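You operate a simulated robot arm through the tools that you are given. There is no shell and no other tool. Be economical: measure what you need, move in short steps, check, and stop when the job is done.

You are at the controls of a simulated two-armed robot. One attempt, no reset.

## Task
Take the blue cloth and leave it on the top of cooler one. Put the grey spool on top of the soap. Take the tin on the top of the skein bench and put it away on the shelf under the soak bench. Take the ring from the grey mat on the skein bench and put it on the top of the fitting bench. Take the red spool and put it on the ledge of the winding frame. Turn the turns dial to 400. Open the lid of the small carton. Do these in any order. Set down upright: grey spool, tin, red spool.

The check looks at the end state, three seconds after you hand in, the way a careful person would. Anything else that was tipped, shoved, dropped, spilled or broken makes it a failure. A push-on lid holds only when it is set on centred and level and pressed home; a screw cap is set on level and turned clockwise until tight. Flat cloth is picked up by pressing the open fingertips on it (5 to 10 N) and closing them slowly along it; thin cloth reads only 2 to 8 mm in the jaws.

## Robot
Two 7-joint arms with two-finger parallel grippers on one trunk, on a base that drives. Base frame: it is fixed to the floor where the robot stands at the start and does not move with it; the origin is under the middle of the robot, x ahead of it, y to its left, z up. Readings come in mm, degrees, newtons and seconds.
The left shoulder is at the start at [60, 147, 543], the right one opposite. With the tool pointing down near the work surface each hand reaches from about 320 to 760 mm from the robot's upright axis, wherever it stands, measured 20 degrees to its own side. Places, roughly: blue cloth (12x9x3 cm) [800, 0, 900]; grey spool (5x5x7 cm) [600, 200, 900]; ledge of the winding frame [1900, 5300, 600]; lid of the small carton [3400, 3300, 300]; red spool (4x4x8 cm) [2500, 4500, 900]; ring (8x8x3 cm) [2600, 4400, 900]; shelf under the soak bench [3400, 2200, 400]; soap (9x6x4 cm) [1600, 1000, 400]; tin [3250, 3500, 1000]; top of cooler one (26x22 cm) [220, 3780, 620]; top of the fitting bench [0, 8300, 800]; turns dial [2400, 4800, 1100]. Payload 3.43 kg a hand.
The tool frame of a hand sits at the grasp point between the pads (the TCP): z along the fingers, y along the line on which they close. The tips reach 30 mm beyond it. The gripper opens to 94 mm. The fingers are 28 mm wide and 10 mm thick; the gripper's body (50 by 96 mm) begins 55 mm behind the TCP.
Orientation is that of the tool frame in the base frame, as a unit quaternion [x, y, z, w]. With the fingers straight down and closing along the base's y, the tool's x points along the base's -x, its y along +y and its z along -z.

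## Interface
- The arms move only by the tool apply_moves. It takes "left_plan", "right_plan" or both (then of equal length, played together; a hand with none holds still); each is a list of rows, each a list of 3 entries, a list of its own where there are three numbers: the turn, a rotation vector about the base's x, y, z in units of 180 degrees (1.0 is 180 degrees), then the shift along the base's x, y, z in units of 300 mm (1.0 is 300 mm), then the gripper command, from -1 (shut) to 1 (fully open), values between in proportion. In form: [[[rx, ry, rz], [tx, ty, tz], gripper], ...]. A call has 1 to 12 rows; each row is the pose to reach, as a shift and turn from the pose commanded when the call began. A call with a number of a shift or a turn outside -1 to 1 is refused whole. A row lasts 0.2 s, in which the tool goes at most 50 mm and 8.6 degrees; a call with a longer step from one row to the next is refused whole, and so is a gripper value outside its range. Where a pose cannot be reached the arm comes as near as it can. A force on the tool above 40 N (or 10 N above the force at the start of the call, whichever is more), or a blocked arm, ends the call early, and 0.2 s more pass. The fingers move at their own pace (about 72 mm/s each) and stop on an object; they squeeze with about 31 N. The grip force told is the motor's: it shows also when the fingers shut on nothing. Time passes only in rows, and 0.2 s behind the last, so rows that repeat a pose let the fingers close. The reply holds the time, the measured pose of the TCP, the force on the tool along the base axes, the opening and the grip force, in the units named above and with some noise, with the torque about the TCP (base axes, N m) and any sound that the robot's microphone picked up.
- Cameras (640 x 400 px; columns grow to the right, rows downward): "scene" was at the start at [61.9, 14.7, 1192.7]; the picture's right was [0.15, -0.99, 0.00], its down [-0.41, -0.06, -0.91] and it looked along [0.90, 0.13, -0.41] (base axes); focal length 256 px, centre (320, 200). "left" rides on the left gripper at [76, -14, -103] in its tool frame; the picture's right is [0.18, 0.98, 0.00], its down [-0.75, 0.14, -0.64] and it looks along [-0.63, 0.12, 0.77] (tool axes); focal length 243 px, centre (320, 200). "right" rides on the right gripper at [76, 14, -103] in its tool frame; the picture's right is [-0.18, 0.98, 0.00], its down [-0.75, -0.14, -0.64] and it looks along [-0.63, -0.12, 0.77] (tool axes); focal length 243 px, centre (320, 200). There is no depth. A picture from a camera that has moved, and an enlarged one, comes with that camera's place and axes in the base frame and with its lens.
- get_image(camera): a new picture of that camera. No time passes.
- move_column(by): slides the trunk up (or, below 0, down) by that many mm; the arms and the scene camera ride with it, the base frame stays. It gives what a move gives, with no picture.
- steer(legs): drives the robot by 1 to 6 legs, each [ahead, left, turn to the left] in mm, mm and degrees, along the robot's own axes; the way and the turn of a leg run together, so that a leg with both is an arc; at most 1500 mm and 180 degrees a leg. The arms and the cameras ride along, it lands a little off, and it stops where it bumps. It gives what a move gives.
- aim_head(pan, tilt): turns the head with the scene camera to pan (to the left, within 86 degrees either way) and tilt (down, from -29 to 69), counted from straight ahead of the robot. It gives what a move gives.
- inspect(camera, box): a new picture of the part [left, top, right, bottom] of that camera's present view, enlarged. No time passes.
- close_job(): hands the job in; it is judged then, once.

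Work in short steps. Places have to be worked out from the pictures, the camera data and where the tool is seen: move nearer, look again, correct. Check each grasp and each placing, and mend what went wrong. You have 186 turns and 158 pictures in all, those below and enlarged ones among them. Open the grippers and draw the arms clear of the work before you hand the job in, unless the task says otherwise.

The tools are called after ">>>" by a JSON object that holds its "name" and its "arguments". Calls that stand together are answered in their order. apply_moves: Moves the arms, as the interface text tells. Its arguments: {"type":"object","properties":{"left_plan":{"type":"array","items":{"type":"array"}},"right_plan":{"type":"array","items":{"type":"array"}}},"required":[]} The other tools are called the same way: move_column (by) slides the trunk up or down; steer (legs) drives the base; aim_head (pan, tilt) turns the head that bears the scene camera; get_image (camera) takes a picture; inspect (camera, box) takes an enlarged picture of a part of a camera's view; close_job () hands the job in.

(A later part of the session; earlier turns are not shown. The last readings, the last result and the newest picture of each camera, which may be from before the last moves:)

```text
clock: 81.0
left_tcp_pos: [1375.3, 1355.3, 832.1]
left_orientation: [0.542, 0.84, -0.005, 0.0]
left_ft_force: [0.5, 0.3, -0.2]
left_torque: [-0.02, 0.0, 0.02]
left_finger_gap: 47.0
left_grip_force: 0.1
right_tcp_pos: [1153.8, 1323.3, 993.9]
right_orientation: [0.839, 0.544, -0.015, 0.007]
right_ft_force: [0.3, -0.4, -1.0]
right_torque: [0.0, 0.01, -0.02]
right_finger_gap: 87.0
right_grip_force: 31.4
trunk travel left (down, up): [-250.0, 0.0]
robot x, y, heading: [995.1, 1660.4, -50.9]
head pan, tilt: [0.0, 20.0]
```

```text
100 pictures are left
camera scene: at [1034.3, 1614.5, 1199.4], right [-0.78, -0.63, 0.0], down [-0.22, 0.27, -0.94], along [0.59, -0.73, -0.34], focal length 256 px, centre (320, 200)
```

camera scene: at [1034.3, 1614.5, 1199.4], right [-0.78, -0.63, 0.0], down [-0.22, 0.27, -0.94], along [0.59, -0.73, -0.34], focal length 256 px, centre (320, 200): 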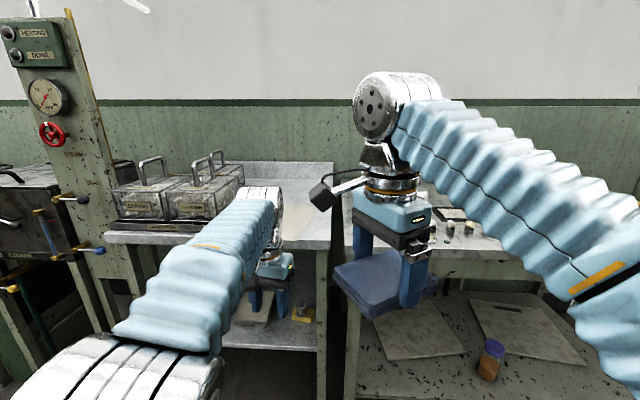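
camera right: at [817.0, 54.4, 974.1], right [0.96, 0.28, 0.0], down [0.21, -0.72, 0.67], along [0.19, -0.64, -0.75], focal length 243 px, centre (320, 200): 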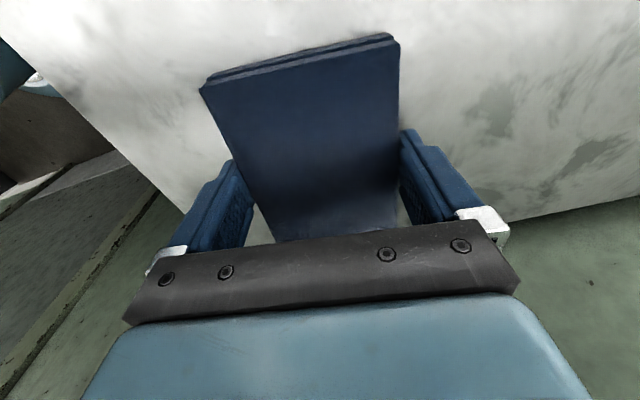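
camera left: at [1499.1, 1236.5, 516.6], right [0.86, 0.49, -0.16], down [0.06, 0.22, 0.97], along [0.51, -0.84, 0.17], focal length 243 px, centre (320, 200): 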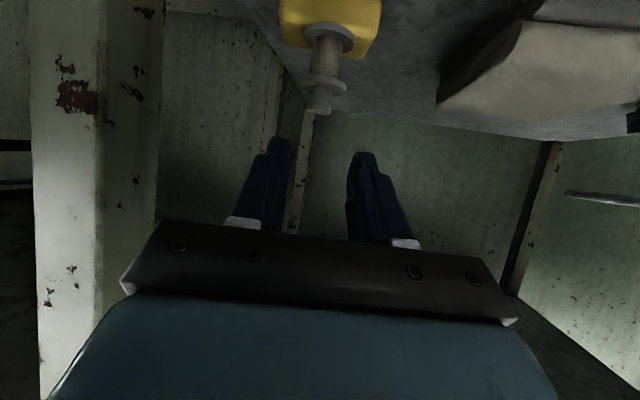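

I retract the left hand, back into the aisle, then turn toward the cooler.

>>> {"name": "apply_moves", "arguments": {"left_plan": [[[0, 0, 0], [-0.08, 0.1, 0.1], 0], [[0, 0, 0], [-0.16, 0.19, 0.2], 0], [[0, 0, 0], [-0.24, 0.29, 0.3], 0], [[0, 0, 0], [-0.3, 0.37, 0.4], 0], [[0, 0, 0], [-0.3, 0.37, 0.5], 0]]}}

>>> {"name": "steer", "arguments": {"legs": [[-350, -150, 0], [0, 0, 80], [0, 0, 80]]}}

>>> {"name": "get_image", "arguments": {"camera": "scene"}}

```text
clock: 82.2
left_tcp_pos: [1283.2, 1467.5, 978.6]
left_orientation: [0.542, 0.84, -0.003, -0.001]
left_ft_force: [0.4, -0.2, 0.1]
left_torque: [-0.02, 0.01, 0.03]
left_finger_gap: 46.9
left_grip_force: 0.0
right_tcp_pos: [1153.7, 1324.7, 996.0]
right_orientation: [0.839, 0.544, -0.016, 0.007]
right_ft_force: [-0.3, 0.2, -0.2]
right_torque: [-0.03, 0.0, -0.01]
right_finger_gap: 86.9
right_grip_force: 31.0
trunk travel left (down, up): [-250.0, 0.0]
robot x, y, heading: [997.1, 1662.5, -50.6]
head pan, tilt: [0.0, 20.0]
```

```text
clock: 91.5
left_tcp_pos: [443.2, 2134.2, 976.7]
left_orientation: [0.731, -0.682, 0.001, -0.003]
left_ft_force: [-1.3, 1.0, 0.2]
left_torque: [0.0, 0.02, 0.01]
left_finger_gap: 47.2
left_grip_force: 0.0
right_tcp_pos: [613.2, 2222.6, 995.1]
right_orientation: [-0.387, 0.922, 0.005, 0.016]
right_ft_force: [0.0, -0.2, -0.5]
right_torque: [0.01, -0.01, 0.03]
right_finger_gap: 87.2
right_grip_force: 30.9
trunk travel left (down, up): [-250.0, 0.0]
robot x, y, heading: [647.0, 1848.1, 108.8]
head pan, tilt: [0.0, 20.0]
```

```text
99 pictures are left
camera scene: at [627.0, 1910.4, 1199.5], right [0.95, 0.32, 0.0], down [0.11, -0.32, -0.94], along [-0.3, 0.89, -0.34], focal length 256 px, centre (320, 200)
```

scene: 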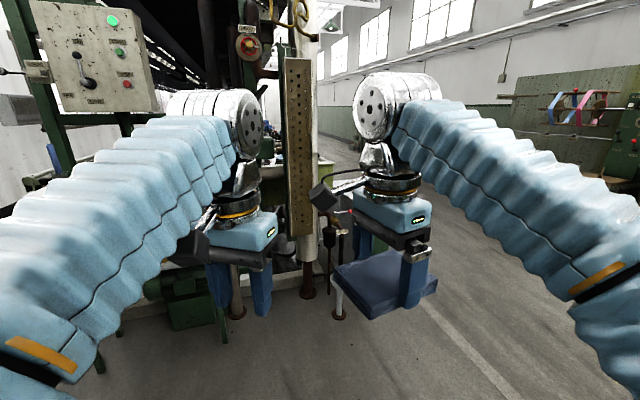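

The machine stands ahead-left; the aisle is open on its right. I drive up the aisle to about (950,3350) and look left for the cooler.

>>> {"name": "steer", "arguments": {"legs": [[300, -500, 0], [1050, -280, 0]]}}

>>> {"name": "aim_head", "arguments": {"pan": 40, "tilt": 20}}

>>> {"name": "get_image", "arguments": {"camera": "scene"}}

```text
clock: 99.9
left_tcp_pos: [767.8, 3671.3, 978.1]
left_orientation: [0.718, -0.696, 0.002, -0.004]
left_ft_force: [0.1, -0.3, -0.2]
left_torque: [-0.03, 0.01, 0.0]
left_finger_gap: 46.9
left_grip_force: 0.1
right_tcp_pos: [942.0, 3753.5, 994.3]
right_orientation: [-0.37, 0.929, 0.005, 0.017]
right_ft_force: [0.2, -0.2, 0.1]
right_torque: [0.0, -0.04, -0.01]
right_finger_gap: 87.1
right_grip_force: 30.6
trunk travel left (down, up): [-250.0, 0.0]
robot x, y, heading: [959.4, 3379.0, 106.6]
head pan, tilt: [0.0, 20.0]
```

```text
clock: 101.0
left_tcp_pos: [767.2, 3671.3, 978.0]
left_orientation: [0.718, -0.696, 0.001, -0.004]
left_ft_force: [0.0, 0.1, -0.3]
left_torque: [-0.01, 0.01, 0.01]
left_finger_gap: 47.0
left_grip_force: 0.1
right_tcp_pos: [941.7, 3752.7, 993.8]
right_orientation: [-0.37, 0.929, 0.005, 0.016]
right_ft_force: [-0.3, 0.1, 0.3]
right_torque: [-0.04, -0.01, -0.01]
right_finger_gap: 87.1
right_grip_force: 31.0
trunk travel left (down, up): [-250.0, 0.0]
robot x, y, heading: [965.0, 3381.5, 106.5]
head pan, tilt: [40.0, 20.0]
```

```text
98 pictures are left
camera scene: at [892.2, 3402.8, 1199.5], right [0.55, 0.84, 0.0], down [0.29, -0.19, -0.94], along [-0.78, 0.52, -0.34], focal length 256 px, centre (320, 200)
```

scene: 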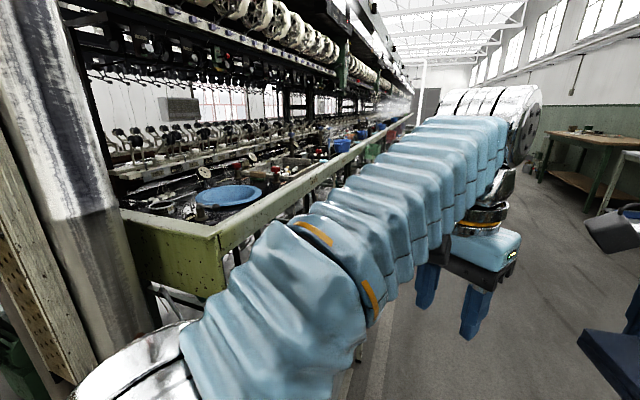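

The cooler should be right behind the left arm. I turn the robot toward it (heading ≈152°).

>>> {"name": "steer", "arguments": {"legs": [[0, 0, 46]]}}

>>> {"name": "aim_head", "arguments": {"pan": 0, "tilt": 28}}

>>> {"name": "get_image", "arguments": {"camera": "scene"}}

```text
clock: 103.5
left_tcp_pos: [617.6, 3442.2, 977.2]
left_orientation: [0.933, -0.359, -0.001, -0.005]
left_ft_force: [-0.2, 0.1, -0.1]
left_torque: [-0.03, -0.03, 0.01]
left_finger_gap: 46.6
left_grip_force: 0.1
right_tcp_pos: [677.1, 3623.5, 993.4]
right_orientation: [-0.705, 0.709, 0.01, 0.013]
right_ft_force: [0.3, -0.2, -0.9]
right_torque: [-0.02, -0.02, 0.02]
right_finger_gap: 87.0
right_grip_force: 31.2
trunk travel left (down, up): [-250.0, 0.0]
robot x, y, heading: [962.1, 3379.8, 153.0]
head pan, tilt: [40.0, 20.0]
```

```text
clock: 104.6
left_tcp_pos: [615.6, 3441.9, 978.8]
left_orientation: [0.934, -0.358, 0.0, -0.004]
left_ft_force: [-0.1, 0.2, 0.0]
left_torque: [0.0, 0.0, 0.0]
left_finger_gap: 47.0
left_grip_force: 0.0
right_tcp_pos: [676.4, 3623.4, 994.6]
right_orientation: [-0.704, 0.71, 0.011, 0.013]
right_ft_force: [0.1, 0.3, -0.8]
right_torque: [-0.01, 0.02, -0.01]
right_finger_gap: 87.1
right_grip_force: 30.6
trunk travel left (down, up): [-250.0, 0.0]
robot x, y, heading: [959.6, 3377.5, 153.0]
head pan, tilt: [0.0, 28.0]
```

```text
97 pictures are left
camera scene: at [906.8, 3408.1, 1186.6], right [0.46, 0.89, 0.0], down [0.42, -0.21, -0.88], along [-0.79, 0.4, -0.47], focal length 256 px, centre (320, 200)
```

scene: 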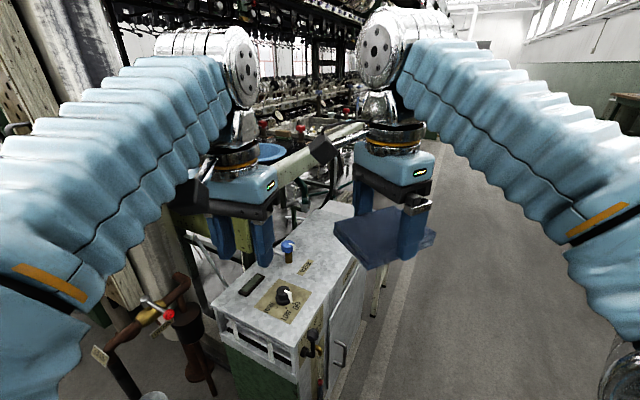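

I zoom on the cabinet top to identify "cooler one".

>>> {"name": "inspect", "arguments": {"camera": "scene", "box": [190, 170, 430, 400]}}

```text
1.74 times, centred on (310, 285) of scene
camera zoom: at [906.8, 3408.1, 1186.6], right [0.46, 0.89, 0.0], down [0.42, -0.21, -0.88], along [-0.79, 0.4, -0.47], focal length 445 px, centre (337, 52)
```

zoom: 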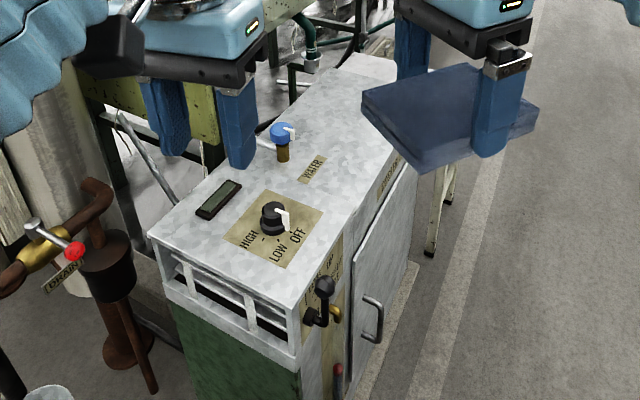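

There is a free area on the far half of the top. I move alongside the cooler, facing −x, to see it and its label better.

>>> {"name": "steer", "arguments": {"legs": [[250, -280, 0], [80, 0, 25]]}}

>>> {"name": "aim_head", "arguments": {"pan": 0, "tilt": 38}}

>>> {"name": "get_image", "arguments": {"camera": "scene"}}

```text
clock: 106.7
left_tcp_pos: [550.9, 3737.4, 978.3]
left_orientation: [0.942, -0.335, -0.001, -0.004]
left_ft_force: [-0.2, -0.2, -0.1]
left_torque: [-0.01, 0.01, -0.01]
left_finger_gap: 46.8
left_grip_force: 0.1
right_tcp_pos: [603.4, 3922.6, 994.2]
right_orientation: [0.722, -0.691, -0.011, -0.012]
right_ft_force: [-0.2, 0.6, -0.1]
right_torque: [0.01, -0.01, 0.02]
right_finger_gap: 86.9
right_grip_force: 31.3
trunk travel left (down, up): [-250.0, 0.0]
robot x, y, heading: [899.3, 3690.0, 155.8]
head pan, tilt: [0.0, 28.0]
stopped in leg 1: the robot was blocked; the commanded pose is now the measured one
```

```text
clock: 107.5
left_tcp_pos: [551.2, 3736.7, 978.9]
left_orientation: [0.942, -0.335, 0.0, -0.004]
left_ft_force: [0.3, -0.6, 0.0]
left_torque: [0.0, 0.01, -0.01]
left_finger_gap: 46.7
left_grip_force: 0.0
right_tcp_pos: [602.0, 3922.0, 994.5]
right_orientation: [0.722, -0.692, -0.012, -0.012]
right_ft_force: [0.1, -0.4, -0.9]
right_torque: [-0.01, 0.04, 0.03]
right_finger_gap: 87.1
right_grip_force: 30.9
trunk travel left (down, up): [-250.0, 0.0]
robot x, y, heading: [896.1, 3693.3, 155.4]
head pan, tilt: [0.0, 38.0]
```

```text
95 pictures are left
camera scene: at [846.7, 3715.9, 1171.1], right [0.41, 0.91, 0.0], down [0.56, -0.25, -0.79], along [-0.72, 0.32, -0.62], focal length 256 px, centre (320, 200)
```

scene: 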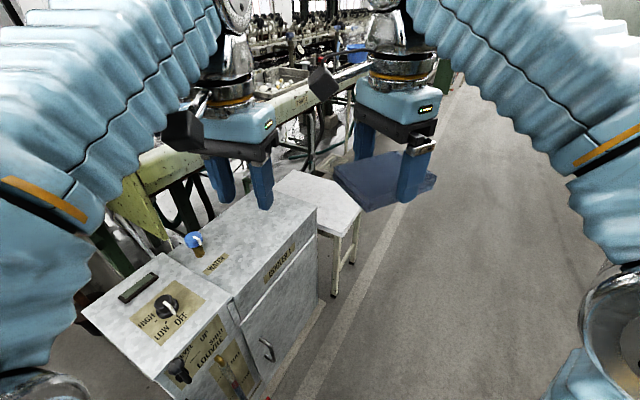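

The base bumped lightly and stopped; I inspect the cooler label and surroundings.

>>> {"name": "inspect", "arguments": {"camera": "scene", "box": [70, 150, 390, 400]}}

>>> {"name": "aim_head", "arguments": {"pan": 50, "tilt": 60}}

>>> {"name": "get_image", "arguments": {"camera": "scene"}}

```text
1.60 times, centred on (230, 275) of scene
camera zoom: at [846.7, 3715.9, 1171.1], right [0.41, 0.91, 0.0], down [0.56, -0.25, -0.79], along [-0.72, 0.32, -0.62], focal length 409 px, centre (464, 80)
```

zoom: 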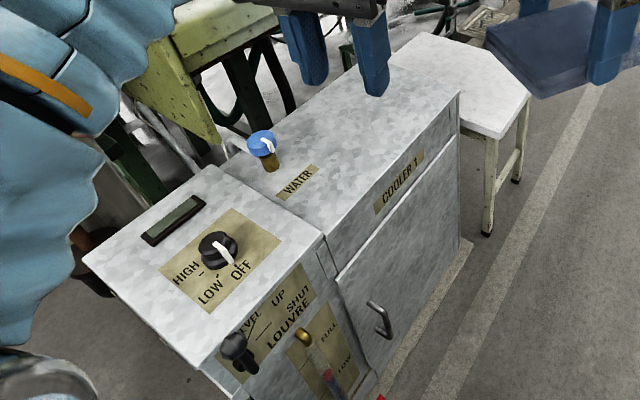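

```text
clock: 108.6
left_tcp_pos: [549.6, 3736.1, 976.4]
left_orientation: [0.942, -0.336, 0.0, -0.003]
left_ft_force: [0.7, -0.1, 0.9]
left_torque: [-0.02, 0.01, -0.01]
left_finger_gap: 47.2
left_grip_force: 0.1
right_tcp_pos: [602.7, 3921.7, 994.7]
right_orientation: [0.722, -0.692, -0.011, -0.012]
right_ft_force: [-0.1, 0.3, -0.8]
right_torque: [-0.03, 0.0, 0.02]
right_finger_gap: 86.7
right_grip_force: 30.8
trunk travel left (down, up): [-250.0, 0.0]
robot x, y, heading: [898.1, 3686.9, 155.6]
head pan, tilt: [50.0, 60.0]
```

```text
93 pictures are left
camera scene: at [865.2, 3651.5, 1141.4], right [-0.43, 0.9, 0.0], down [0.78, 0.37, -0.5], along [-0.45, -0.22, -0.87], focal length 256 px, centre (320, 200)
```

scene: 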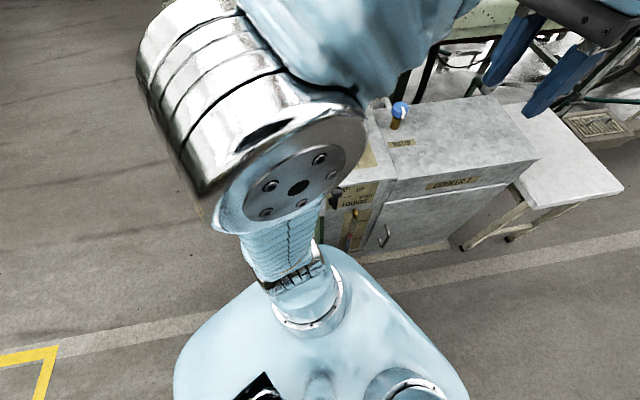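

It is Cooler 1, top z≈630–645, with a free half around (255,3800). I move right away from the lever, then ahead and turn so the right hand can place there.

>>> {"name": "steer", "arguments": {"legs": [[-40, -200, 0], [170, 0, 0], [0, 0, 34]]}}

>>> {"name": "aim_head", "arguments": {"pan": 5, "tilt": 45}}

>>> {"name": "get_image", "arguments": {"camera": "scene"}}

```text
clock: 112.9
left_tcp_pos: [543.8, 3783.7, 977.0]
left_orientation: [0.998, -0.061, -0.001, -0.003]
left_ft_force: [-0.2, 0.0, -0.2]
left_torque: [0.01, 0.0, 0.02]
left_finger_gap: 47.0
left_grip_force: 0.0
right_tcp_pos: [489.8, 3967.6, 994.6]
right_orientation: [0.886, -0.464, -0.013, -0.009]
right_ft_force: [0.4, -0.1, -1.0]
right_torque: [0.01, 0.01, 0.03]
right_finger_gap: 86.9
right_grip_force: 30.9
trunk travel left (down, up): [-250.0, 0.0]
robot x, y, heading: [859.7, 3929.0, -171.8]
head pan, tilt: [50.0, 60.0]
```

```text
clock: 114.0
left_tcp_pos: [545.1, 3783.5, 978.0]
left_orientation: [0.998, -0.061, -0.002, -0.004]
left_ft_force: [0.2, 0.5, 0.4]
left_torque: [-0.01, -0.02, -0.03]
left_finger_gap: 46.9
left_grip_force: 0.1
right_tcp_pos: [490.4, 3967.7, 994.9]
right_orientation: [0.886, -0.464, -0.014, -0.008]
right_ft_force: [0.5, 0.0, -1.2]
right_torque: [0.0, 0.03, 0.03]
right_finger_gap: 87.1
right_grip_force: 31.2
trunk travel left (down, up): [-250.0, 0.0]
robot x, y, heading: [862.3, 3929.6, -172.2]
head pan, tilt: [5.0, 45.0]
```

```text
92 pictures are left
camera scene: at [813.3, 3917.0, 1160.8], right [-0.22, 0.97, 0.0], down [0.69, 0.16, -0.71], along [-0.69, -0.16, -0.71], focal length 256 px, centre (320, 200)
```

scene: 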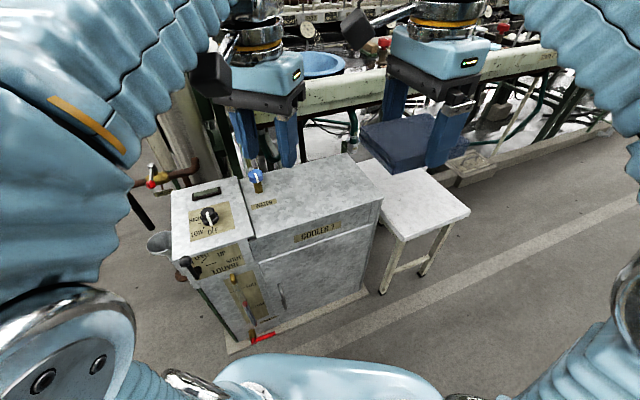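

Cooler 1 top: right-front corner ≈(261,3966), z≈640. Target for the cloth centre: (235,3810). I carry it over and down to z≈740.

>>> {"name": "apply_moves", "arguments": {"right_plan": [[[0, 0, 0], [-0.1, -0.06, -0.05], -1], [[0, 0, 0], [-0.2, -0.12, -0.13], -1], [[0, 0, 0], [-0.3, -0.18, -0.22], -1], [[0, 0, 0], [-0.4, -0.25, -0.31], -1], [[0, 0, 0], [-0.5, -0.32, -0.4], -1], [[0, 0, 0], [-0.6, -0.38, -0.49], -1], [[0, 0, 0], [-0.7, -0.44, -0.58], -1], [[0, 0, 0], [-0.78, -0.49, -0.68], -1], [[0, 0, 0], [-0.85, -0.525, -0.78], -1], [[0, 0, 0], [-0.85, -0.525, -0.84], -1]]}}

>>> {"name": "get_image", "arguments": {"camera": "scene"}}

>>> {"name": "get_image", "arguments": {"camera": "right"}}

```text
clock: 116.2
left_tcp_pos: [544.0, 3783.3, 977.0]
left_orientation: [0.998, -0.061, -0.002, -0.003]
left_ft_force: [-0.7, -0.3, 0.1]
left_torque: [0.0, 0.0, 0.01]
left_finger_gap: 47.0
left_grip_force: 0.2
right_tcp_pos: [244.4, 3820.2, 744.2]
right_orientation: [0.886, -0.464, -0.014, -0.008]
right_ft_force: [0.7, 0.1, -1.4]
right_torque: [0.0, 0.02, -0.01]
right_finger_gap: 87.1
right_grip_force: 30.1
right hand out of reach, approached as far as the arm can: row 8, 9, 10
trunk travel left (down, up): [-250.0, 0.0]
robot x, y, heading: [864.7, 3927.6, -172.0]
head pan, tilt: [5.0, 45.0]
```

```text
91 pictures are left
camera scene: at [813.1, 3917.0, 1160.9], right [-0.22, 0.97, 0.0], down [0.69, 0.16, -0.71], along [-0.69, -0.16, -0.71], focal length 256 px, centre (320, 200)
```

scene: 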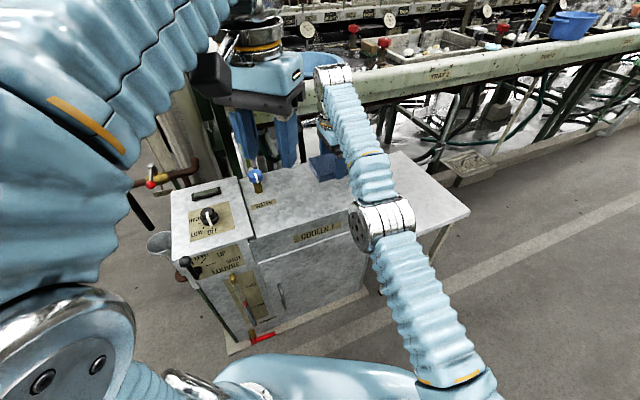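

```text
90 pictures are left
camera right: at [278.9, 3745.8, 845.8], right [-0.91, -0.41, 0.0], down [-0.3, 0.68, 0.67], along [-0.27, 0.61, -0.75], focal length 243 px, centre (320, 200)
```

right: 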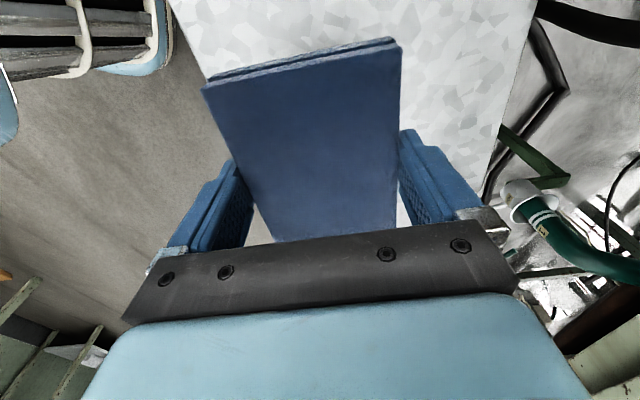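

Cloth is over the free half with ≥100 mm to the edges from its centre. Lower toward contact (~TCP 675).

>>> {"name": "apply_moves", "arguments": {"right_plan": [[[0, 0, 0], [0, 0, -0.08], -1], [[0, 0, 0], [0, 0, -0.15], -1], [[0, 0, 0], [0, 0, -0.18], -1], [[0, 0, 0], [0, 0, -0.205], -1], [[0, 0, 0], [0, 0, -0.225], -1], [[0, 0, 0], [0, 0, -0.245], -1], [[0, 0, 0], [0, 0, -0.265], -1]]}}

```text
clock: 117.8
left_tcp_pos: [543.8, 3784.1, 977.7]
left_orientation: [0.998, -0.061, -0.001, -0.003]
left_ft_force: [0.2, -0.6, 0.2]
left_torque: [0.02, 0.0, -0.02]
left_finger_gap: 47.0
left_grip_force: 0.0
right_tcp_pos: [224.2, 3805.8, 672.3]
right_orientation: [0.886, -0.463, -0.013, -0.009]
right_ft_force: [1.8, -0.6, 0.3]
right_torque: [0.01, 0.01, -0.01]
right_finger_gap: 87.1
right_grip_force: 31.1
right hand out of reach, approached as far as the arm can: row 1, 2, 3, 4, 5, 6, 7
trunk travel left (down, up): [-250.0, 0.0]
robot x, y, heading: [863.2, 3928.0, -172.2]
head pan, tilt: [5.0, 45.0]
```

No contact yet. Continue down in small steps.

>>> {"name": "apply_moves", "arguments": {"right_plan": [[[0, 0, 0], [0.03, 0.01, -0.02], -1], [[0, 0, 0], [0.03, 0.01, -0.04], -1], [[0, 0, 0], [0.03, 0.01, -0.06], -1], [[0, 0, 0], [0.03, 0.01, -0.08], -1], [[0, 0, 0], [0.03, 0.01, -0.1], -1], [[0, 0, 0], [0.03, 0.01, -0.12], -1], [[0, 0, 0], [0.03, 0.01, -0.14], -1]]}}

```text
clock: 118.8
left_tcp_pos: [545.6, 3784.3, 978.0]
left_orientation: [0.998, -0.062, -0.001, -0.003]
left_ft_force: [1.0, 1.1, -0.1]
left_torque: [-0.02, 0.0, 0.0]
left_finger_gap: 46.9
left_grip_force: 0.1
right_tcp_pos: [220.7, 3801.0, 662.2]
right_orientation: [0.885, -0.464, -0.019, -0.004]
right_ft_force: [-0.4, -0.4, 17.2]
right_torque: [0.32, -0.76, 0.05]
right_finger_gap: 86.8
right_grip_force: 31.2
right hand out of reach, approached as far as the arm can: row 1, 2, 3, 4
trunk travel left (down, up): [-250.0, 0.0]
robot x, y, heading: [864.1, 3929.4, -172.1]
head pan, tilt: [5.0, 45.0]
stopped in row 4 (right hand): the force on the tool passed its limit at 45 N (the readings are from after the stop); the commanded pose is now the measured one
```

Contact. Release by opening fully and rise straight up.

>>> {"name": "apply_moves", "arguments": {"right_plan": [[[0, 0, 0], [0, 0, 0.003], 0.9], [[0, 0, 0], [0, 0, 0.003], 1], [[0, 0, 0], [0, 0, 0.003], 1], [[0, 0, 0], [0.003, 0.001, 0.05], 1], [[0, 0, 0], [0.006, 0.003, 0.12], 1], [[0, 0, 0], [0.03, 0.01, 0.25], 1], [[0, 0, 0], [0.12, 0.05, 0.38], 1]]}}

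>>> {"name": "get_image", "arguments": {"camera": "right"}}

```text
clock: 120.4
left_tcp_pos: [544.1, 3784.4, 976.8]
left_orientation: [0.998, -0.062, -0.001, -0.004]
left_ft_force: [-0.3, 0.8, -0.3]
left_torque: [0.05, -0.03, 0.0]
left_finger_gap: 47.0
left_grip_force: 0.1
right_tcp_pos: [255.2, 3818.1, 771.9]
right_orientation: [0.885, -0.465, -0.016, -0.007]
right_ft_force: [0.2, -0.2, -0.1]
right_torque: [0.04, -0.04, -0.01]
right_finger_gap: 94.1
right_grip_force: 0.0
right hand out of reach, approached as far as the arm can: row 5, 6
trunk travel left (down, up): [-250.0, 0.0]
robot x, y, heading: [861.7, 3932.4, -172.3]
head pan, tilt: [5.0, 45.0]
```

```text
89 pictures are left
camera right: at [289.9, 3743.1, 871.1], right [-0.91, -0.41, 0.01], down [-0.3, 0.68, 0.67], along [-0.28, 0.61, -0.74], focal length 243 px, centre (320, 200)
```

right: 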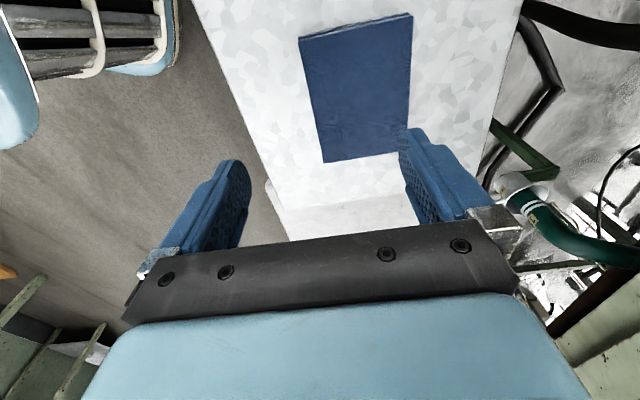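

Cloth is on Cooler 1. Retract the right arm up and back, then back off and turn toward the skein bench.

>>> {"name": "apply_moves", "arguments": {"right_plan": [[[0, 0, 0], [0.06, 0.0, 0.15], 1], [[0, 0, 0], [0.17, 0.02, 0.25], 1], [[0, 0, 0], [0.3, 0.06, 0.35], 1], [[0, 0, 0], [0.43, 0.1, 0.45], 1], [[0, 0, 0], [0.56, 0.14, 0.55], 1], [[0, 0, 0], [0.68, 0.18, 0.63], 1], [[0, 0, 0], [0.8, 0.22, 0.7], 1]]}}

>>> {"name": "steer", "arguments": {"legs": [[-300, 0, 0], [0, 0, 90], [0, 0, 70]]}}

>>> {"name": "aim_head", "arguments": {"pan": 0, "tilt": 12}}

>>> {"name": "get_image", "arguments": {"camera": "scene"}}

```text
refused: row 3 steps farther than a row can; nothing moved
```

```text
clock: 129.3
left_tcp_pos: [1511.0, 4000.7, 976.4]
left_orientation: [0.232, 0.973, -0.003, 0.001]
left_ft_force: [0.2, 0.7, 0.0]
left_torque: [0.0, 0.01, -0.02]
left_finger_gap: 46.9
left_grip_force: 0.0
right_tcp_pos: [1769.9, 3869.4, 771.7]
right_orientation: [0.611, 0.791, -0.01, 0.015]
right_ft_force: [0.5, 0.7, -0.3]
right_torque: [0.0, 0.04, -0.04]
right_finger_gap: 94.0
right_grip_force: 0.0
trunk travel left (down, up): [-250.0, 0.0]
robot x, y, heading: [1162.1, 3973.5, -12.1]
head pan, tilt: [5.0, 45.0]
```

```text
clock: 130.3
left_tcp_pos: [1511.2, 3999.4, 978.7]
left_orientation: [0.234, 0.972, -0.005, 0.001]
left_ft_force: [-0.3, 0.1, -0.2]
left_torque: [0.01, 0.01, 0.03]
left_finger_gap: 47.0
left_grip_force: 0.1
right_tcp_pos: [1770.6, 3869.8, 771.5]
right_orientation: [0.612, 0.791, -0.01, 0.015]
right_ft_force: [0.1, 0.3, 0.4]
right_torque: [0.04, -0.03, 0.0]
right_finger_gap: 93.8
right_grip_force: 0.1
trunk travel left (down, up): [-250.0, 0.0]
robot x, y, heading: [1161.1, 3970.8, -12.3]
head pan, tilt: [0.0, 12.0]
```

```text
88 pictures are left
camera scene: at [1224.5, 3959.5, 1212.5], right [-0.21, -0.98, 0.0], down [-0.2, 0.04, -0.98], along [0.96, -0.21, -0.21], focal length 256 px, centre (320, 200)
```

scene: 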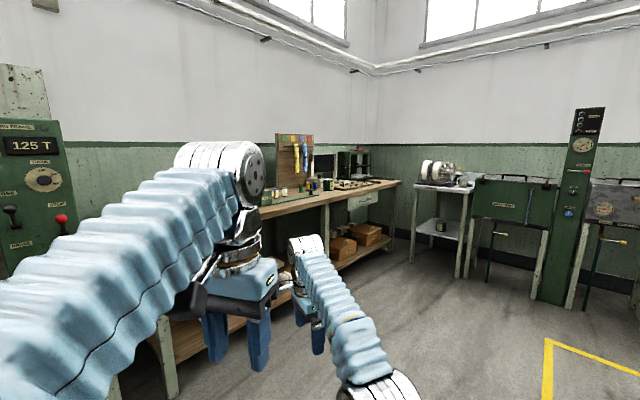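

The retract was refused by step size but the drive stayed clear of everything. I retract the right arm now with smaller steps; then zoom on the skein bench.

>>> {"name": "apply_moves", "arguments": {"right_plan": [[[0, 0, 0], [-0.08, 0.01, 0.1], 1], [[0, 0, 0], [-0.17, 0.03, 0.19], 1], [[0, 0, 0], [-0.26, 0.05, 0.28], 1], [[0, 0, 0], [-0.35, 0.07, 0.37], 1], [[0, 0, 0], [-0.44, 0.09, 0.46], 1], [[0, 0, 0], [-0.53, 0.11, 0.55], 1], [[0, 0, 0], [-0.62, 0.13, 0.64], 1], [[0, 0, 0], [-0.7, 0.15, 0.72], 1]]}}

>>> {"name": "inspect", "arguments": {"camera": "scene", "box": [240, 120, 480, 270]}}

```text
clock: 132.1
left_tcp_pos: [1510.4, 3999.1, 979.1]
left_orientation: [0.235, 0.972, -0.004, 0.001]
left_ft_force: [-17.8, -1.4, 7.3]
left_torque: [0.08, -2.06, -0.19]
left_finger_gap: 47.3
left_grip_force: 0.1
right_tcp_pos: [1577.7, 3909.5, 965.7]
right_orientation: [0.613, 0.79, -0.009, 0.016]
right_ft_force: [17.9, 1.5, -6.9]
right_torque: [-0.8, 1.82, -1.58]
right_finger_gap: 94.0
right_grip_force: 0.0
right hand out of reach, approached as far as the arm can: row 8
trunk travel left (down, up): [-250.0, 0.0]
robot x, y, heading: [1160.4, 3972.1, -12.1]
head pan, tilt: [0.0, 12.0]
```

```text
2.67 times, centred on (360, 195) of scene
camera zoom: at [1224.5, 3959.3, 1212.5], right [-0.21, -0.98, 0.0], down [-0.2, 0.04, -0.98], along [0.96, -0.21, -0.21], focal length 682 px, centre (213, 213)
```

zoom: 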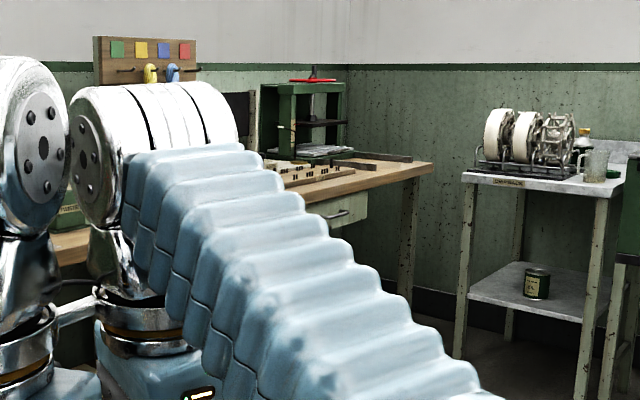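

The two grippers touch; I separate them by moving the right hand rightward and the left hand leftward.

>>> {"name": "apply_moves", "arguments": {"right_plan": [[[0, 0, 0], [-0.02, -0.1, 0.0], 1], [[0, 0, 0], [-0.04, -0.24, 0.02], 1], [[0, 0, 0], [-0.08, -0.38, 0.05], 1], [[0, 0, 0], [-0.08, -0.38, 0.05], 1]], "left_plan": [[[0, 0, 0], [0.01, 0.05, 0], 0], [[0, 0, 0], [0.02, 0.12, 0], 0], [[0, 0, 0], [0.02, 0.15, 0], 0], [[0, 0, 0], [0.02, 0.15, 0], 0]]}}

>>> {"name": "get_image", "arguments": {"camera": "scene"}}

```text
clock: 132.5
left_tcp_pos: [1509.9, 4004.3, 977.6]
left_orientation: [0.24, 0.971, -0.003, -0.002]
left_ft_force: [-0.2, 0.5, -0.1]
left_torque: [-0.02, -0.05, -0.01]
left_finger_gap: 46.9
left_grip_force: 0.0
right_tcp_pos: [1575.2, 3894.8, 967.2]
right_orientation: [0.616, 0.788, -0.009, 0.015]
right_ft_force: [1.1, 1.0, 0.2]
right_torque: [0.0, 0.12, -0.16]
right_finger_gap: 94.1
right_grip_force: 0.1
trunk travel left (down, up): [-250.0, 0.0]
robot x, y, heading: [1164.0, 3972.2, -12.1]
head pan, tilt: [0.0, 12.0]
stopped in row 1 (left hand): the force on the tool passed its limit at 60 N (the readings are from after the stop); the commanded pose is now the measured one
```

```text
86 pictures are left
camera scene: at [1224.6, 3959.9, 1212.5], right [-0.21, -0.98, 0.0], down [-0.2, 0.04, -0.98], along [0.96, -0.21, -0.21], focal length 256 px, centre (320, 200)
```

scene: 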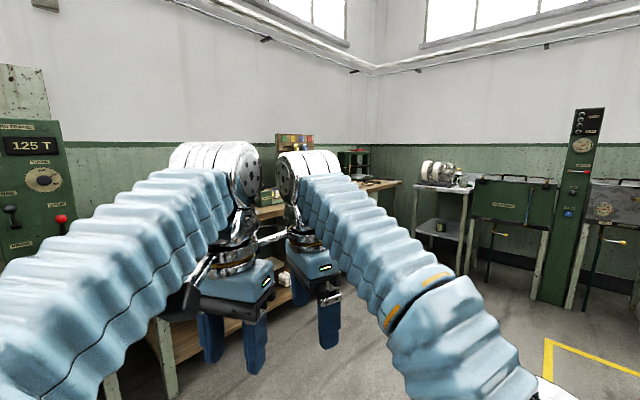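

Contact released. Move the right hand right and yaw it back to neutral.

>>> {"name": "apply_moves", "arguments": {"right_plan": [[[0, 0, 0], [-0.02, -0.12, 0.0], 1], [[0, 0, 0], [-0.05, -0.26, 0.02], 1], [[0, 0, 0], [-0.08, -0.4, 0.05], 1], [[0, 0, 0.045], [-0.12, -0.45, 0.05], 1], [[0, 0, 0.09], [-0.16, -0.45, 0.05], 1], [[0, 0, 0.135], [-0.2, -0.45, 0.05], 1], [[0, 0, 0.18], [-0.2, -0.45, 0.05], 1], [[0, 0, 0.225], [-0.2, -0.45, 0.05], 1], [[0, 0, 0.27], [-0.2, -0.45, 0.05], 1], [[0, 0, 0.315], [-0.2, -0.45, 0.05], 1], [[0, 0, 0.355], [-0.2, -0.45, 0.05], 1]]}}

>>> {"name": "steer", "arguments": {"legs": [[700, -300, 0]]}}

>>> {"name": "get_image", "arguments": {"camera": "scene"}}

```text
clock: 134.9
left_tcp_pos: [1508.9, 4004.4, 977.3]
left_orientation: [0.242, 0.97, -0.004, -0.001]
left_ft_force: [-0.4, 0.2, 0.1]
left_torque: [-0.02, 0.0, -0.02]
left_finger_gap: 47.0
left_grip_force: 0.0
right_tcp_pos: [1514.0, 3757.8, 981.4]
right_orientation: [0.105, 0.994, 0.002, 0.019]
right_ft_force: [-1.1, -0.4, -0.4]
right_torque: [-0.01, -0.02, 0.02]
right_finger_gap: 93.9
right_grip_force: 0.0
trunk travel left (down, up): [-250.0, 0.0]
robot x, y, heading: [1159.9, 3971.5, -11.9]
head pan, tilt: [0.0, 12.0]
```

```text
clock: 139.1
left_tcp_pos: [2145.6, 3550.8, 977.9]
left_orientation: [0.238, 0.971, -0.003, 0.0]
left_ft_force: [-0.2, 0.4, 0.5]
left_torque: [0.02, 0.04, 0.0]
left_finger_gap: 47.0
left_grip_force: 0.1
right_tcp_pos: [2153.1, 3304.5, 980.9]
right_orientation: [0.102, 0.995, 0.002, 0.018]
right_ft_force: [1.4, 0.0, 0.8]
right_torque: [0.02, -0.01, -0.02]
right_finger_gap: 93.9
right_grip_force: 0.1
trunk travel left (down, up): [-250.0, 0.0]
robot x, y, heading: [1797.3, 3515.9, -11.8]
head pan, tilt: [0.0, 12.0]
```

```text
85 pictures are left
camera scene: at [1861.1, 3504.4, 1212.5], right [-0.2, -0.98, 0.0], down [-0.2, 0.04, -0.98], along [0.96, -0.2, -0.21], focal length 256 px, centre (320, 200)
```

scene: 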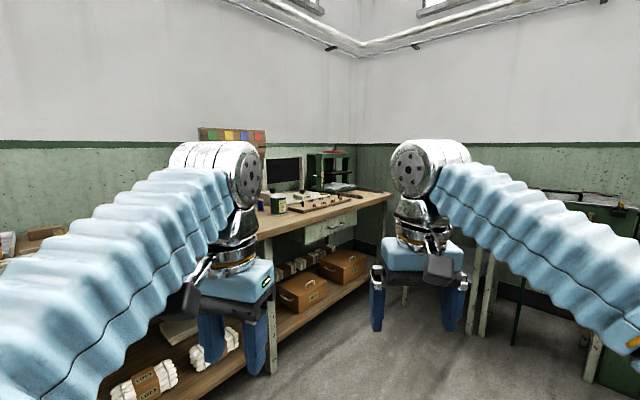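

The skein bench runs along the wall ahead. I drive to in front of its right part (tin and carton) and turn to face it squarely.

>>> {"name": "steer", "arguments": {"legs": [[938, -346, 0], [0, 0, 52]]}}

>>> {"name": "aim_head", "arguments": {"pan": 0, "tilt": 22}}

>>> {"name": "get_image", "arguments": {"camera": "scene"}}

```text
clock: 146.6
left_tcp_pos: [2849.9, 3277.7, 978.0]
left_orientation: [-0.206, 0.979, -0.003, 0.001]
left_ft_force: [0.4, 0.5, -0.4]
left_torque: [-0.01, 0.03, 0.0]
left_finger_gap: 47.1
left_grip_force: 0.0
right_tcp_pos: [3045.2, 3129.2, 980.6]
right_orientation: [-0.339, 0.941, 0.009, 0.016]
right_ft_force: [-0.2, 0.3, -0.3]
right_torque: [0.03, 0.0, -0.01]
right_finger_gap: 93.9
right_grip_force: 0.0
trunk travel left (down, up): [-250.0, 0.0]
robot x, y, heading: [2659.2, 2986.3, 39.3]
head pan, tilt: [0.0, 12.0]
```

```text
clock: 147.3
left_tcp_pos: [2848.5, 3277.4, 978.0]
left_orientation: [-0.206, 0.979, -0.003, 0.001]
left_ft_force: [-0.3, 0.7, 0.2]
left_torque: [0.01, 0.01, -0.02]
left_finger_gap: 46.9
left_grip_force: 0.0
right_tcp_pos: [3045.4, 3130.8, 981.3]
right_orientation: [-0.338, 0.941, 0.009, 0.016]
right_ft_force: [0.3, -0.2, 0.3]
right_torque: [0.01, 0.01, 0.01]
right_finger_gap: 93.9
right_grip_force: 0.1
trunk travel left (down, up): [-250.0, 0.0]
robot x, y, heading: [2659.2, 2985.5, 39.5]
head pan, tilt: [0.0, 22.0]
```

```text
84 pictures are left
camera scene: at [2709.3, 3026.1, 1196.3], right [0.64, -0.77, 0.0], down [-0.29, -0.24, -0.93], along [0.72, 0.59, -0.37], focal length 256 px, centre (320, 200)
```

scene: 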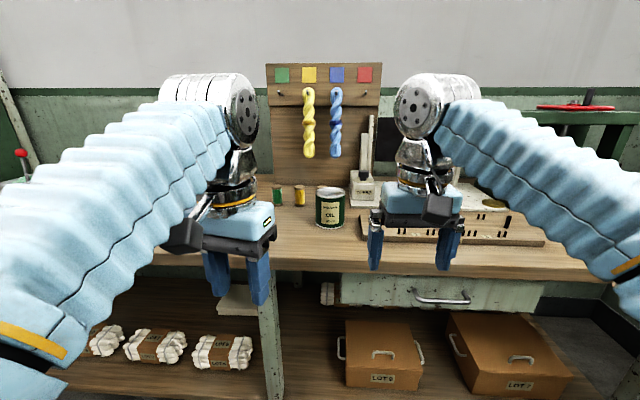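

Tin = green OIL can near the bench front; two cartons with handles below. Zoom on both.

>>> {"name": "inspect", "arguments": {"camera": "scene", "box": [320, 270, 600, 400]}}

>>> {"name": "inspect", "arguments": {"camera": "scene", "box": [260, 160, 560, 300]}}

```text
2.29 times, centred on (460, 335) of scene
camera zoom: at [2709.3, 3026.1, 1196.3], right [0.64, -0.77, 0.0], down [-0.29, -0.24, -0.93], along [0.72, 0.59, -0.37], focal length 585 px, centre (0, -109)
```

zoom: 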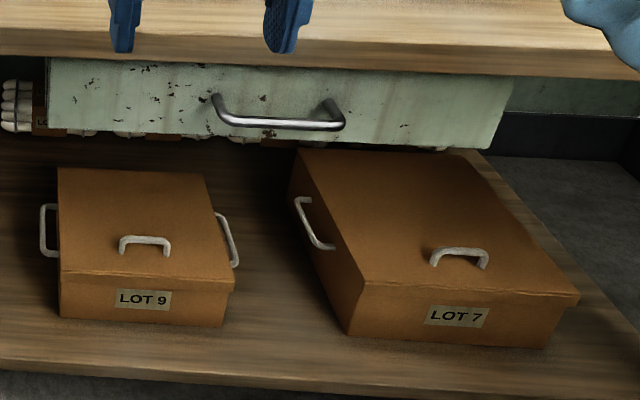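

```text
2.13 times, centred on (410, 230) of scene
camera zoom: at [2709.3, 3026.1, 1196.3], right [0.64, -0.77, 0.0], down [-0.29, -0.24, -0.93], along [0.72, 0.59, -0.37], focal length 546 px, centre (128, 136)
```

zoom: 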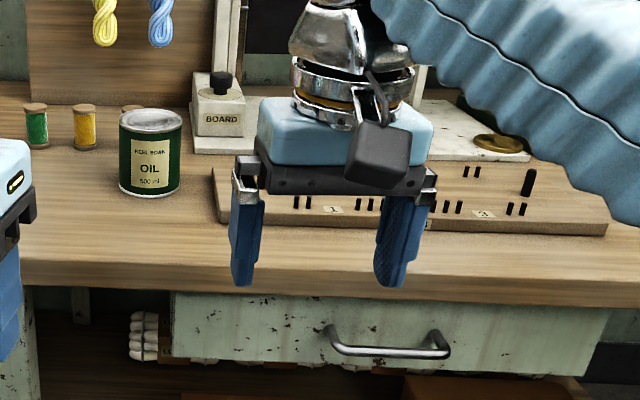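

Small carton is LOT 9 (lid with a handle at its front). First the tin with the left arm: I drive nearer with the tin to my left, and take new views for triangulation.

>>> {"name": "steer", "arguments": {"legs": [[110, -160, 0]]}}

>>> {"name": "get_image", "arguments": {"camera": "scene"}}

>>> {"name": "get_image", "arguments": {"camera": "left"}}

```text
clock: 148.9
left_tcp_pos: [3039.0, 3228.7, 978.2]
left_orientation: [-0.207, 0.978, -0.004, 0.001]
left_ft_force: [-0.6, 0.2, 0.3]
left_torque: [0.01, 0.0, 0.02]
left_finger_gap: 46.9
left_grip_force: 0.1
right_tcp_pos: [3235.3, 3081.4, 981.8]
right_orientation: [-0.34, 0.94, 0.009, 0.016]
right_ft_force: [-0.3, -0.4, 0.2]
right_torque: [0.0, 0.01, 0.01]
right_finger_gap: 94.2
right_grip_force: 0.1
trunk travel left (down, up): [-250.0, 0.0]
robot x, y, heading: [2850.9, 2934.8, 39.7]
head pan, tilt: [0.0, 22.0]
```

```text
81 pictures are left
camera scene: at [2898.6, 2977.6, 1196.3], right [0.64, -0.77, 0.0], down [-0.29, -0.24, -0.93], along [0.71, 0.59, -0.37], focal length 256 px, centre (320, 200)
```

scene: 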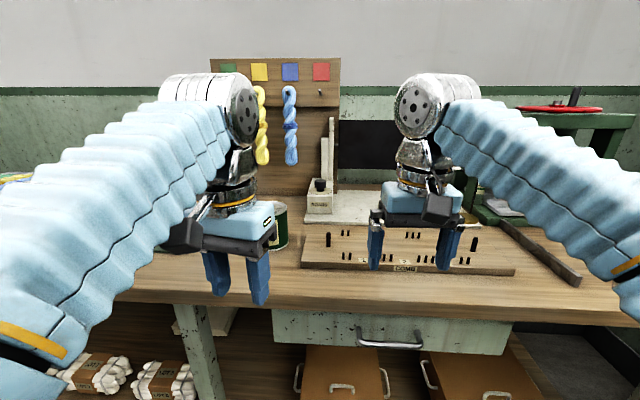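

```text
80 pictures are left
camera left: at [2975.0, 3186.6, 1079.8], right [-0.57, 0.82, -0.01], down [0.63, 0.44, 0.64], along [0.53, 0.36, -0.77], focal length 243 px, centre (320, 200)
```

left: 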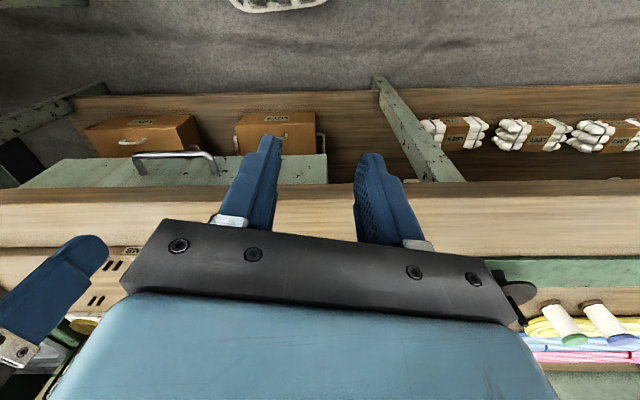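

Tin ≈(3275,3449), bench top ≈848, tin top ≈948. I square the left hand, pitch it 60° forward with jaws open.

>>> {"name": "apply_moves", "arguments": {"left_plan": [[[0, 0, 0.044], [0.08, 0.07, -0.05], 1], [[0, 0, 0.088], [0.16, 0.13, -0.1], 1], [[0, 0, 0.088], [0.19, 0.16, -0.13], 1]]}}

>>> {"name": "apply_moves", "arguments": {"left_plan": [[[0.0266, -0.032, 0], [0, 0, 0], 1], [[0.0532, -0.064, 0], [0, 0, 0], 1], [[0.0798, -0.096, 0], [0, 0, 0], 1], [[0.1064, -0.128, 0], [0, 0, 0], 1], [[0.133, -0.16, 0], [0, 0, 0], 1], [[0.16, -0.192, 0], [0, 0, 0], 1], [[0.1865, -0.2243, 0], [0, 0, 0], 1], [[0.213, -0.2563, 0], [0, 0, 0], 1]]}}

>>> {"name": "get_image", "arguments": {"camera": "left"}}

>>> {"name": "get_image", "arguments": {"camera": "scene"}}

```text
clock: 149.7
left_tcp_pos: [3095.9, 3278.4, 937.3]
left_orientation: [-0.34, 0.94, -0.003, 0.0]
left_ft_force: [0.2, -0.3, 0.6]
left_torque: [0.01, -0.01, 0.01]
left_finger_gap: 94.1
left_grip_force: 0.1
right_tcp_pos: [3235.6, 3081.3, 982.3]
right_orientation: [-0.339, 0.941, 0.009, 0.017]
right_ft_force: [-0.1, -0.5, 0.3]
right_torque: [-0.01, 0.0, -0.02]
right_finger_gap: 93.9
right_grip_force: 0.0
trunk travel left (down, up): [-250.0, 0.0]
robot x, y, heading: [2849.0, 2935.5, 39.6]
head pan, tilt: [0.0, 22.0]
```

```text
clock: 151.5
left_tcp_pos: [3097.4, 3277.2, 938.4]
left_orientation: [-0.292, 0.815, 0.166, 0.471]
left_ft_force: [-0.6, -0.9, -0.3]
left_torque: [-0.01, 0.0, 0.02]
left_finger_gap: 93.8
left_grip_force: 0.0
right_tcp_pos: [3234.8, 3081.2, 981.8]
right_orientation: [-0.34, 0.94, 0.01, 0.016]
right_ft_force: [0.0, 0.8, 0.5]
right_torque: [-0.01, -0.03, 0.01]
right_finger_gap: 94.2
right_grip_force: 0.1
trunk travel left (down, up): [-250.0, 0.0]
robot x, y, heading: [2846.5, 2936.7, 39.8]
head pan, tilt: [0.0, 22.0]
```

```text
79 pictures are left
camera left: at [3006.9, 3186.4, 923.2], right [-0.69, 0.7, -0.16], down [-0.23, 0.0, 0.97], along [0.68, 0.71, 0.16], focal length 243 px, centre (320, 200)
```

left: 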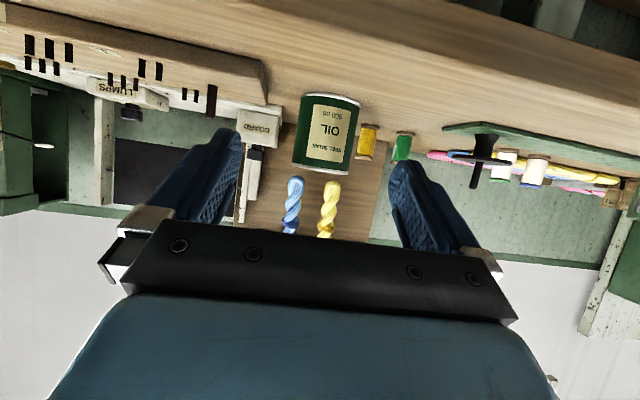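

```text
78 pictures are left
camera scene: at [2898.8, 2977.6, 1196.3], right [0.64, -0.77, 0.0], down [-0.29, -0.24, -0.93], along [0.71, 0.59, -0.37], focal length 256 px, centre (320, 200)
```

scene: 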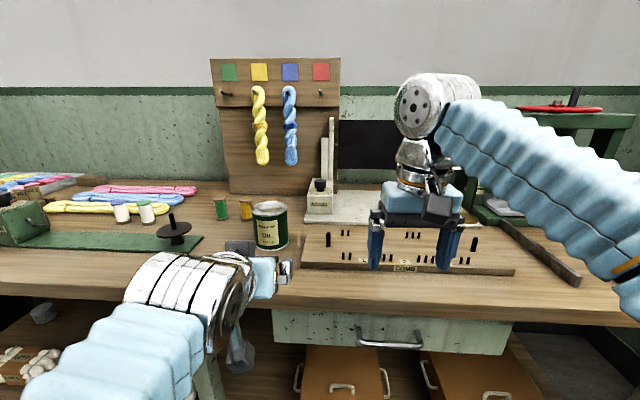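

I zoom to measure the tin's diameter and height.

>>> {"name": "inspect", "arguments": {"camera": "scene", "box": [230, 190, 310, 260]}}

>>> {"name": "inspect", "arguments": {"camera": "left", "box": [270, 80, 390, 190]}}

```text
5.71 times, centred on (270, 225) of scene
camera zoom: at [2898.8, 2977.6, 1196.3], right [0.64, -0.77, 0.0], down [-0.29, -0.24, -0.93], along [0.71, 0.59, -0.37], focal length 1462 px, centre (606, 57)
```

zoom: 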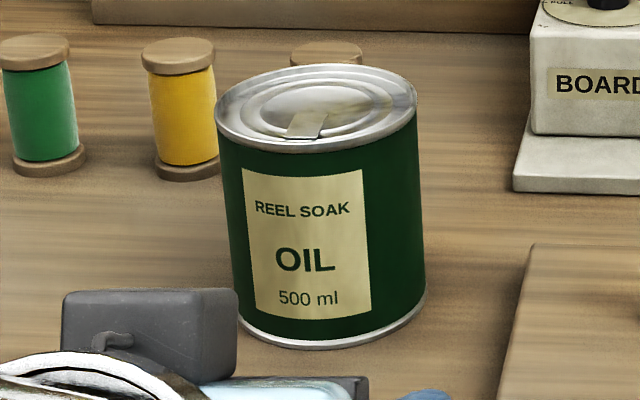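

```text
3.64 times, centred on (330, 135) of left
camera zoom: at [3006.9, 3186.4, 923.2], right [-0.69, 0.7, -0.16], down [-0.23, 0.0, 0.97], along [0.68, 0.71, 0.16], focal length 882 px, centre (284, 436)
```

zoom: 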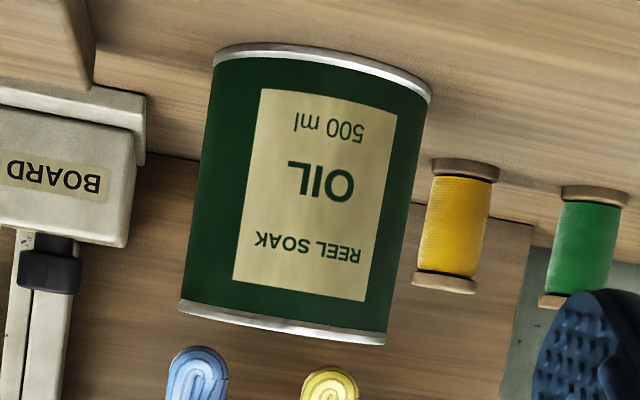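

Tin diameter ≈84 mm, height ≈95, centre ≈(3253,3432), bench ≈848. Drive 120 mm ahead and re-measure before straddling.

>>> {"name": "steer", "arguments": {"legs": [[115, 10, 0]]}}

>>> {"name": "apply_moves", "arguments": {"left_plan": [[[0, 0, 0], [-0.02, 0.03, -0.06], 1], [[0, 0, 0], [-0.02, 0.03, -0.127], 1], [[0, 0, 0], [-0.02, 0.03, -0.127], 1]]}}

>>> {"name": "get_image", "arguments": {"camera": "left"}}

>>> {"name": "get_image", "arguments": {"camera": "scene"}}

```text
clock: 152.7
left_tcp_pos: [3177.1, 3358.4, 938.1]
left_orientation: [-0.292, 0.815, 0.166, 0.472]
left_ft_force: [-1.0, -0.1, 0.8]
left_torque: [-0.01, -0.02, -0.01]
left_finger_gap: 94.0
left_grip_force: 0.0
right_tcp_pos: [3316.5, 3162.9, 982.4]
right_orientation: [-0.339, 0.941, 0.009, 0.016]
right_ft_force: [-0.4, 0.2, 0.2]
right_torque: [0.01, -0.01, -0.03]
right_finger_gap: 94.0
right_grip_force: 0.1
trunk travel left (down, up): [-250.0, 0.0]
robot x, y, heading: [2933.3, 3017.9, 39.5]
head pan, tilt: [0.0, 22.0]
```

```text
clock: 153.5
left_tcp_pos: [3170.5, 3367.5, 899.7]
left_orientation: [-0.293, 0.815, 0.167, 0.471]
left_ft_force: [0.8, 0.2, 0.7]
left_torque: [-0.03, -0.02, 0.02]
left_finger_gap: 93.9
left_grip_force: 0.1
right_tcp_pos: [3316.6, 3162.1, 980.6]
right_orientation: [-0.339, 0.94, 0.009, 0.016]
right_ft_force: [-0.1, -0.2, 0.0]
right_torque: [0.0, -0.04, 0.02]
right_finger_gap: 93.8
right_grip_force: 0.1
trunk travel left (down, up): [-250.0, 0.0]
robot x, y, heading: [2930.6, 3019.7, 39.7]
head pan, tilt: [0.0, 22.0]
```

```text
75 pictures are left
camera left: at [3082.5, 3276.3, 884.6], right [-0.7, 0.7, -0.16], down [-0.23, 0.0, 0.97], along [0.68, 0.71, 0.16], focal length 243 px, centre (320, 200)
```

left: 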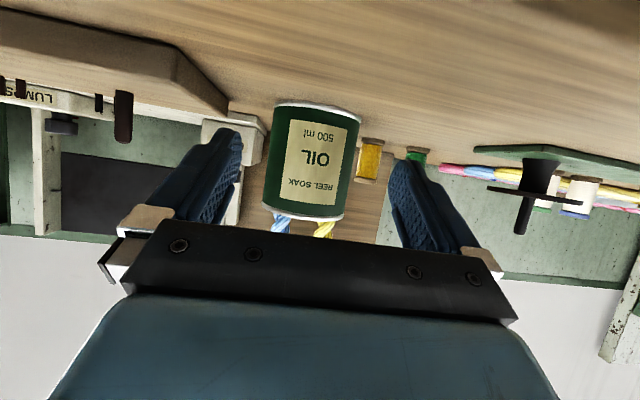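

```text
74 pictures are left
camera scene: at [2980.2, 3058.2, 1196.3], right [0.64, -0.77, 0.0], down [-0.29, -0.24, -0.93], along [0.71, 0.59, -0.37], focal length 256 px, centre (320, 200)
```

scene: 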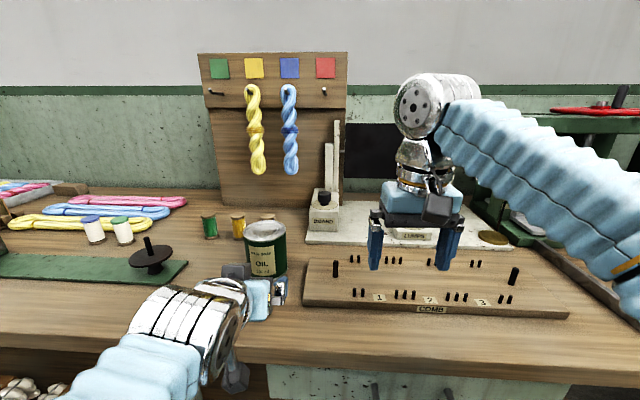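

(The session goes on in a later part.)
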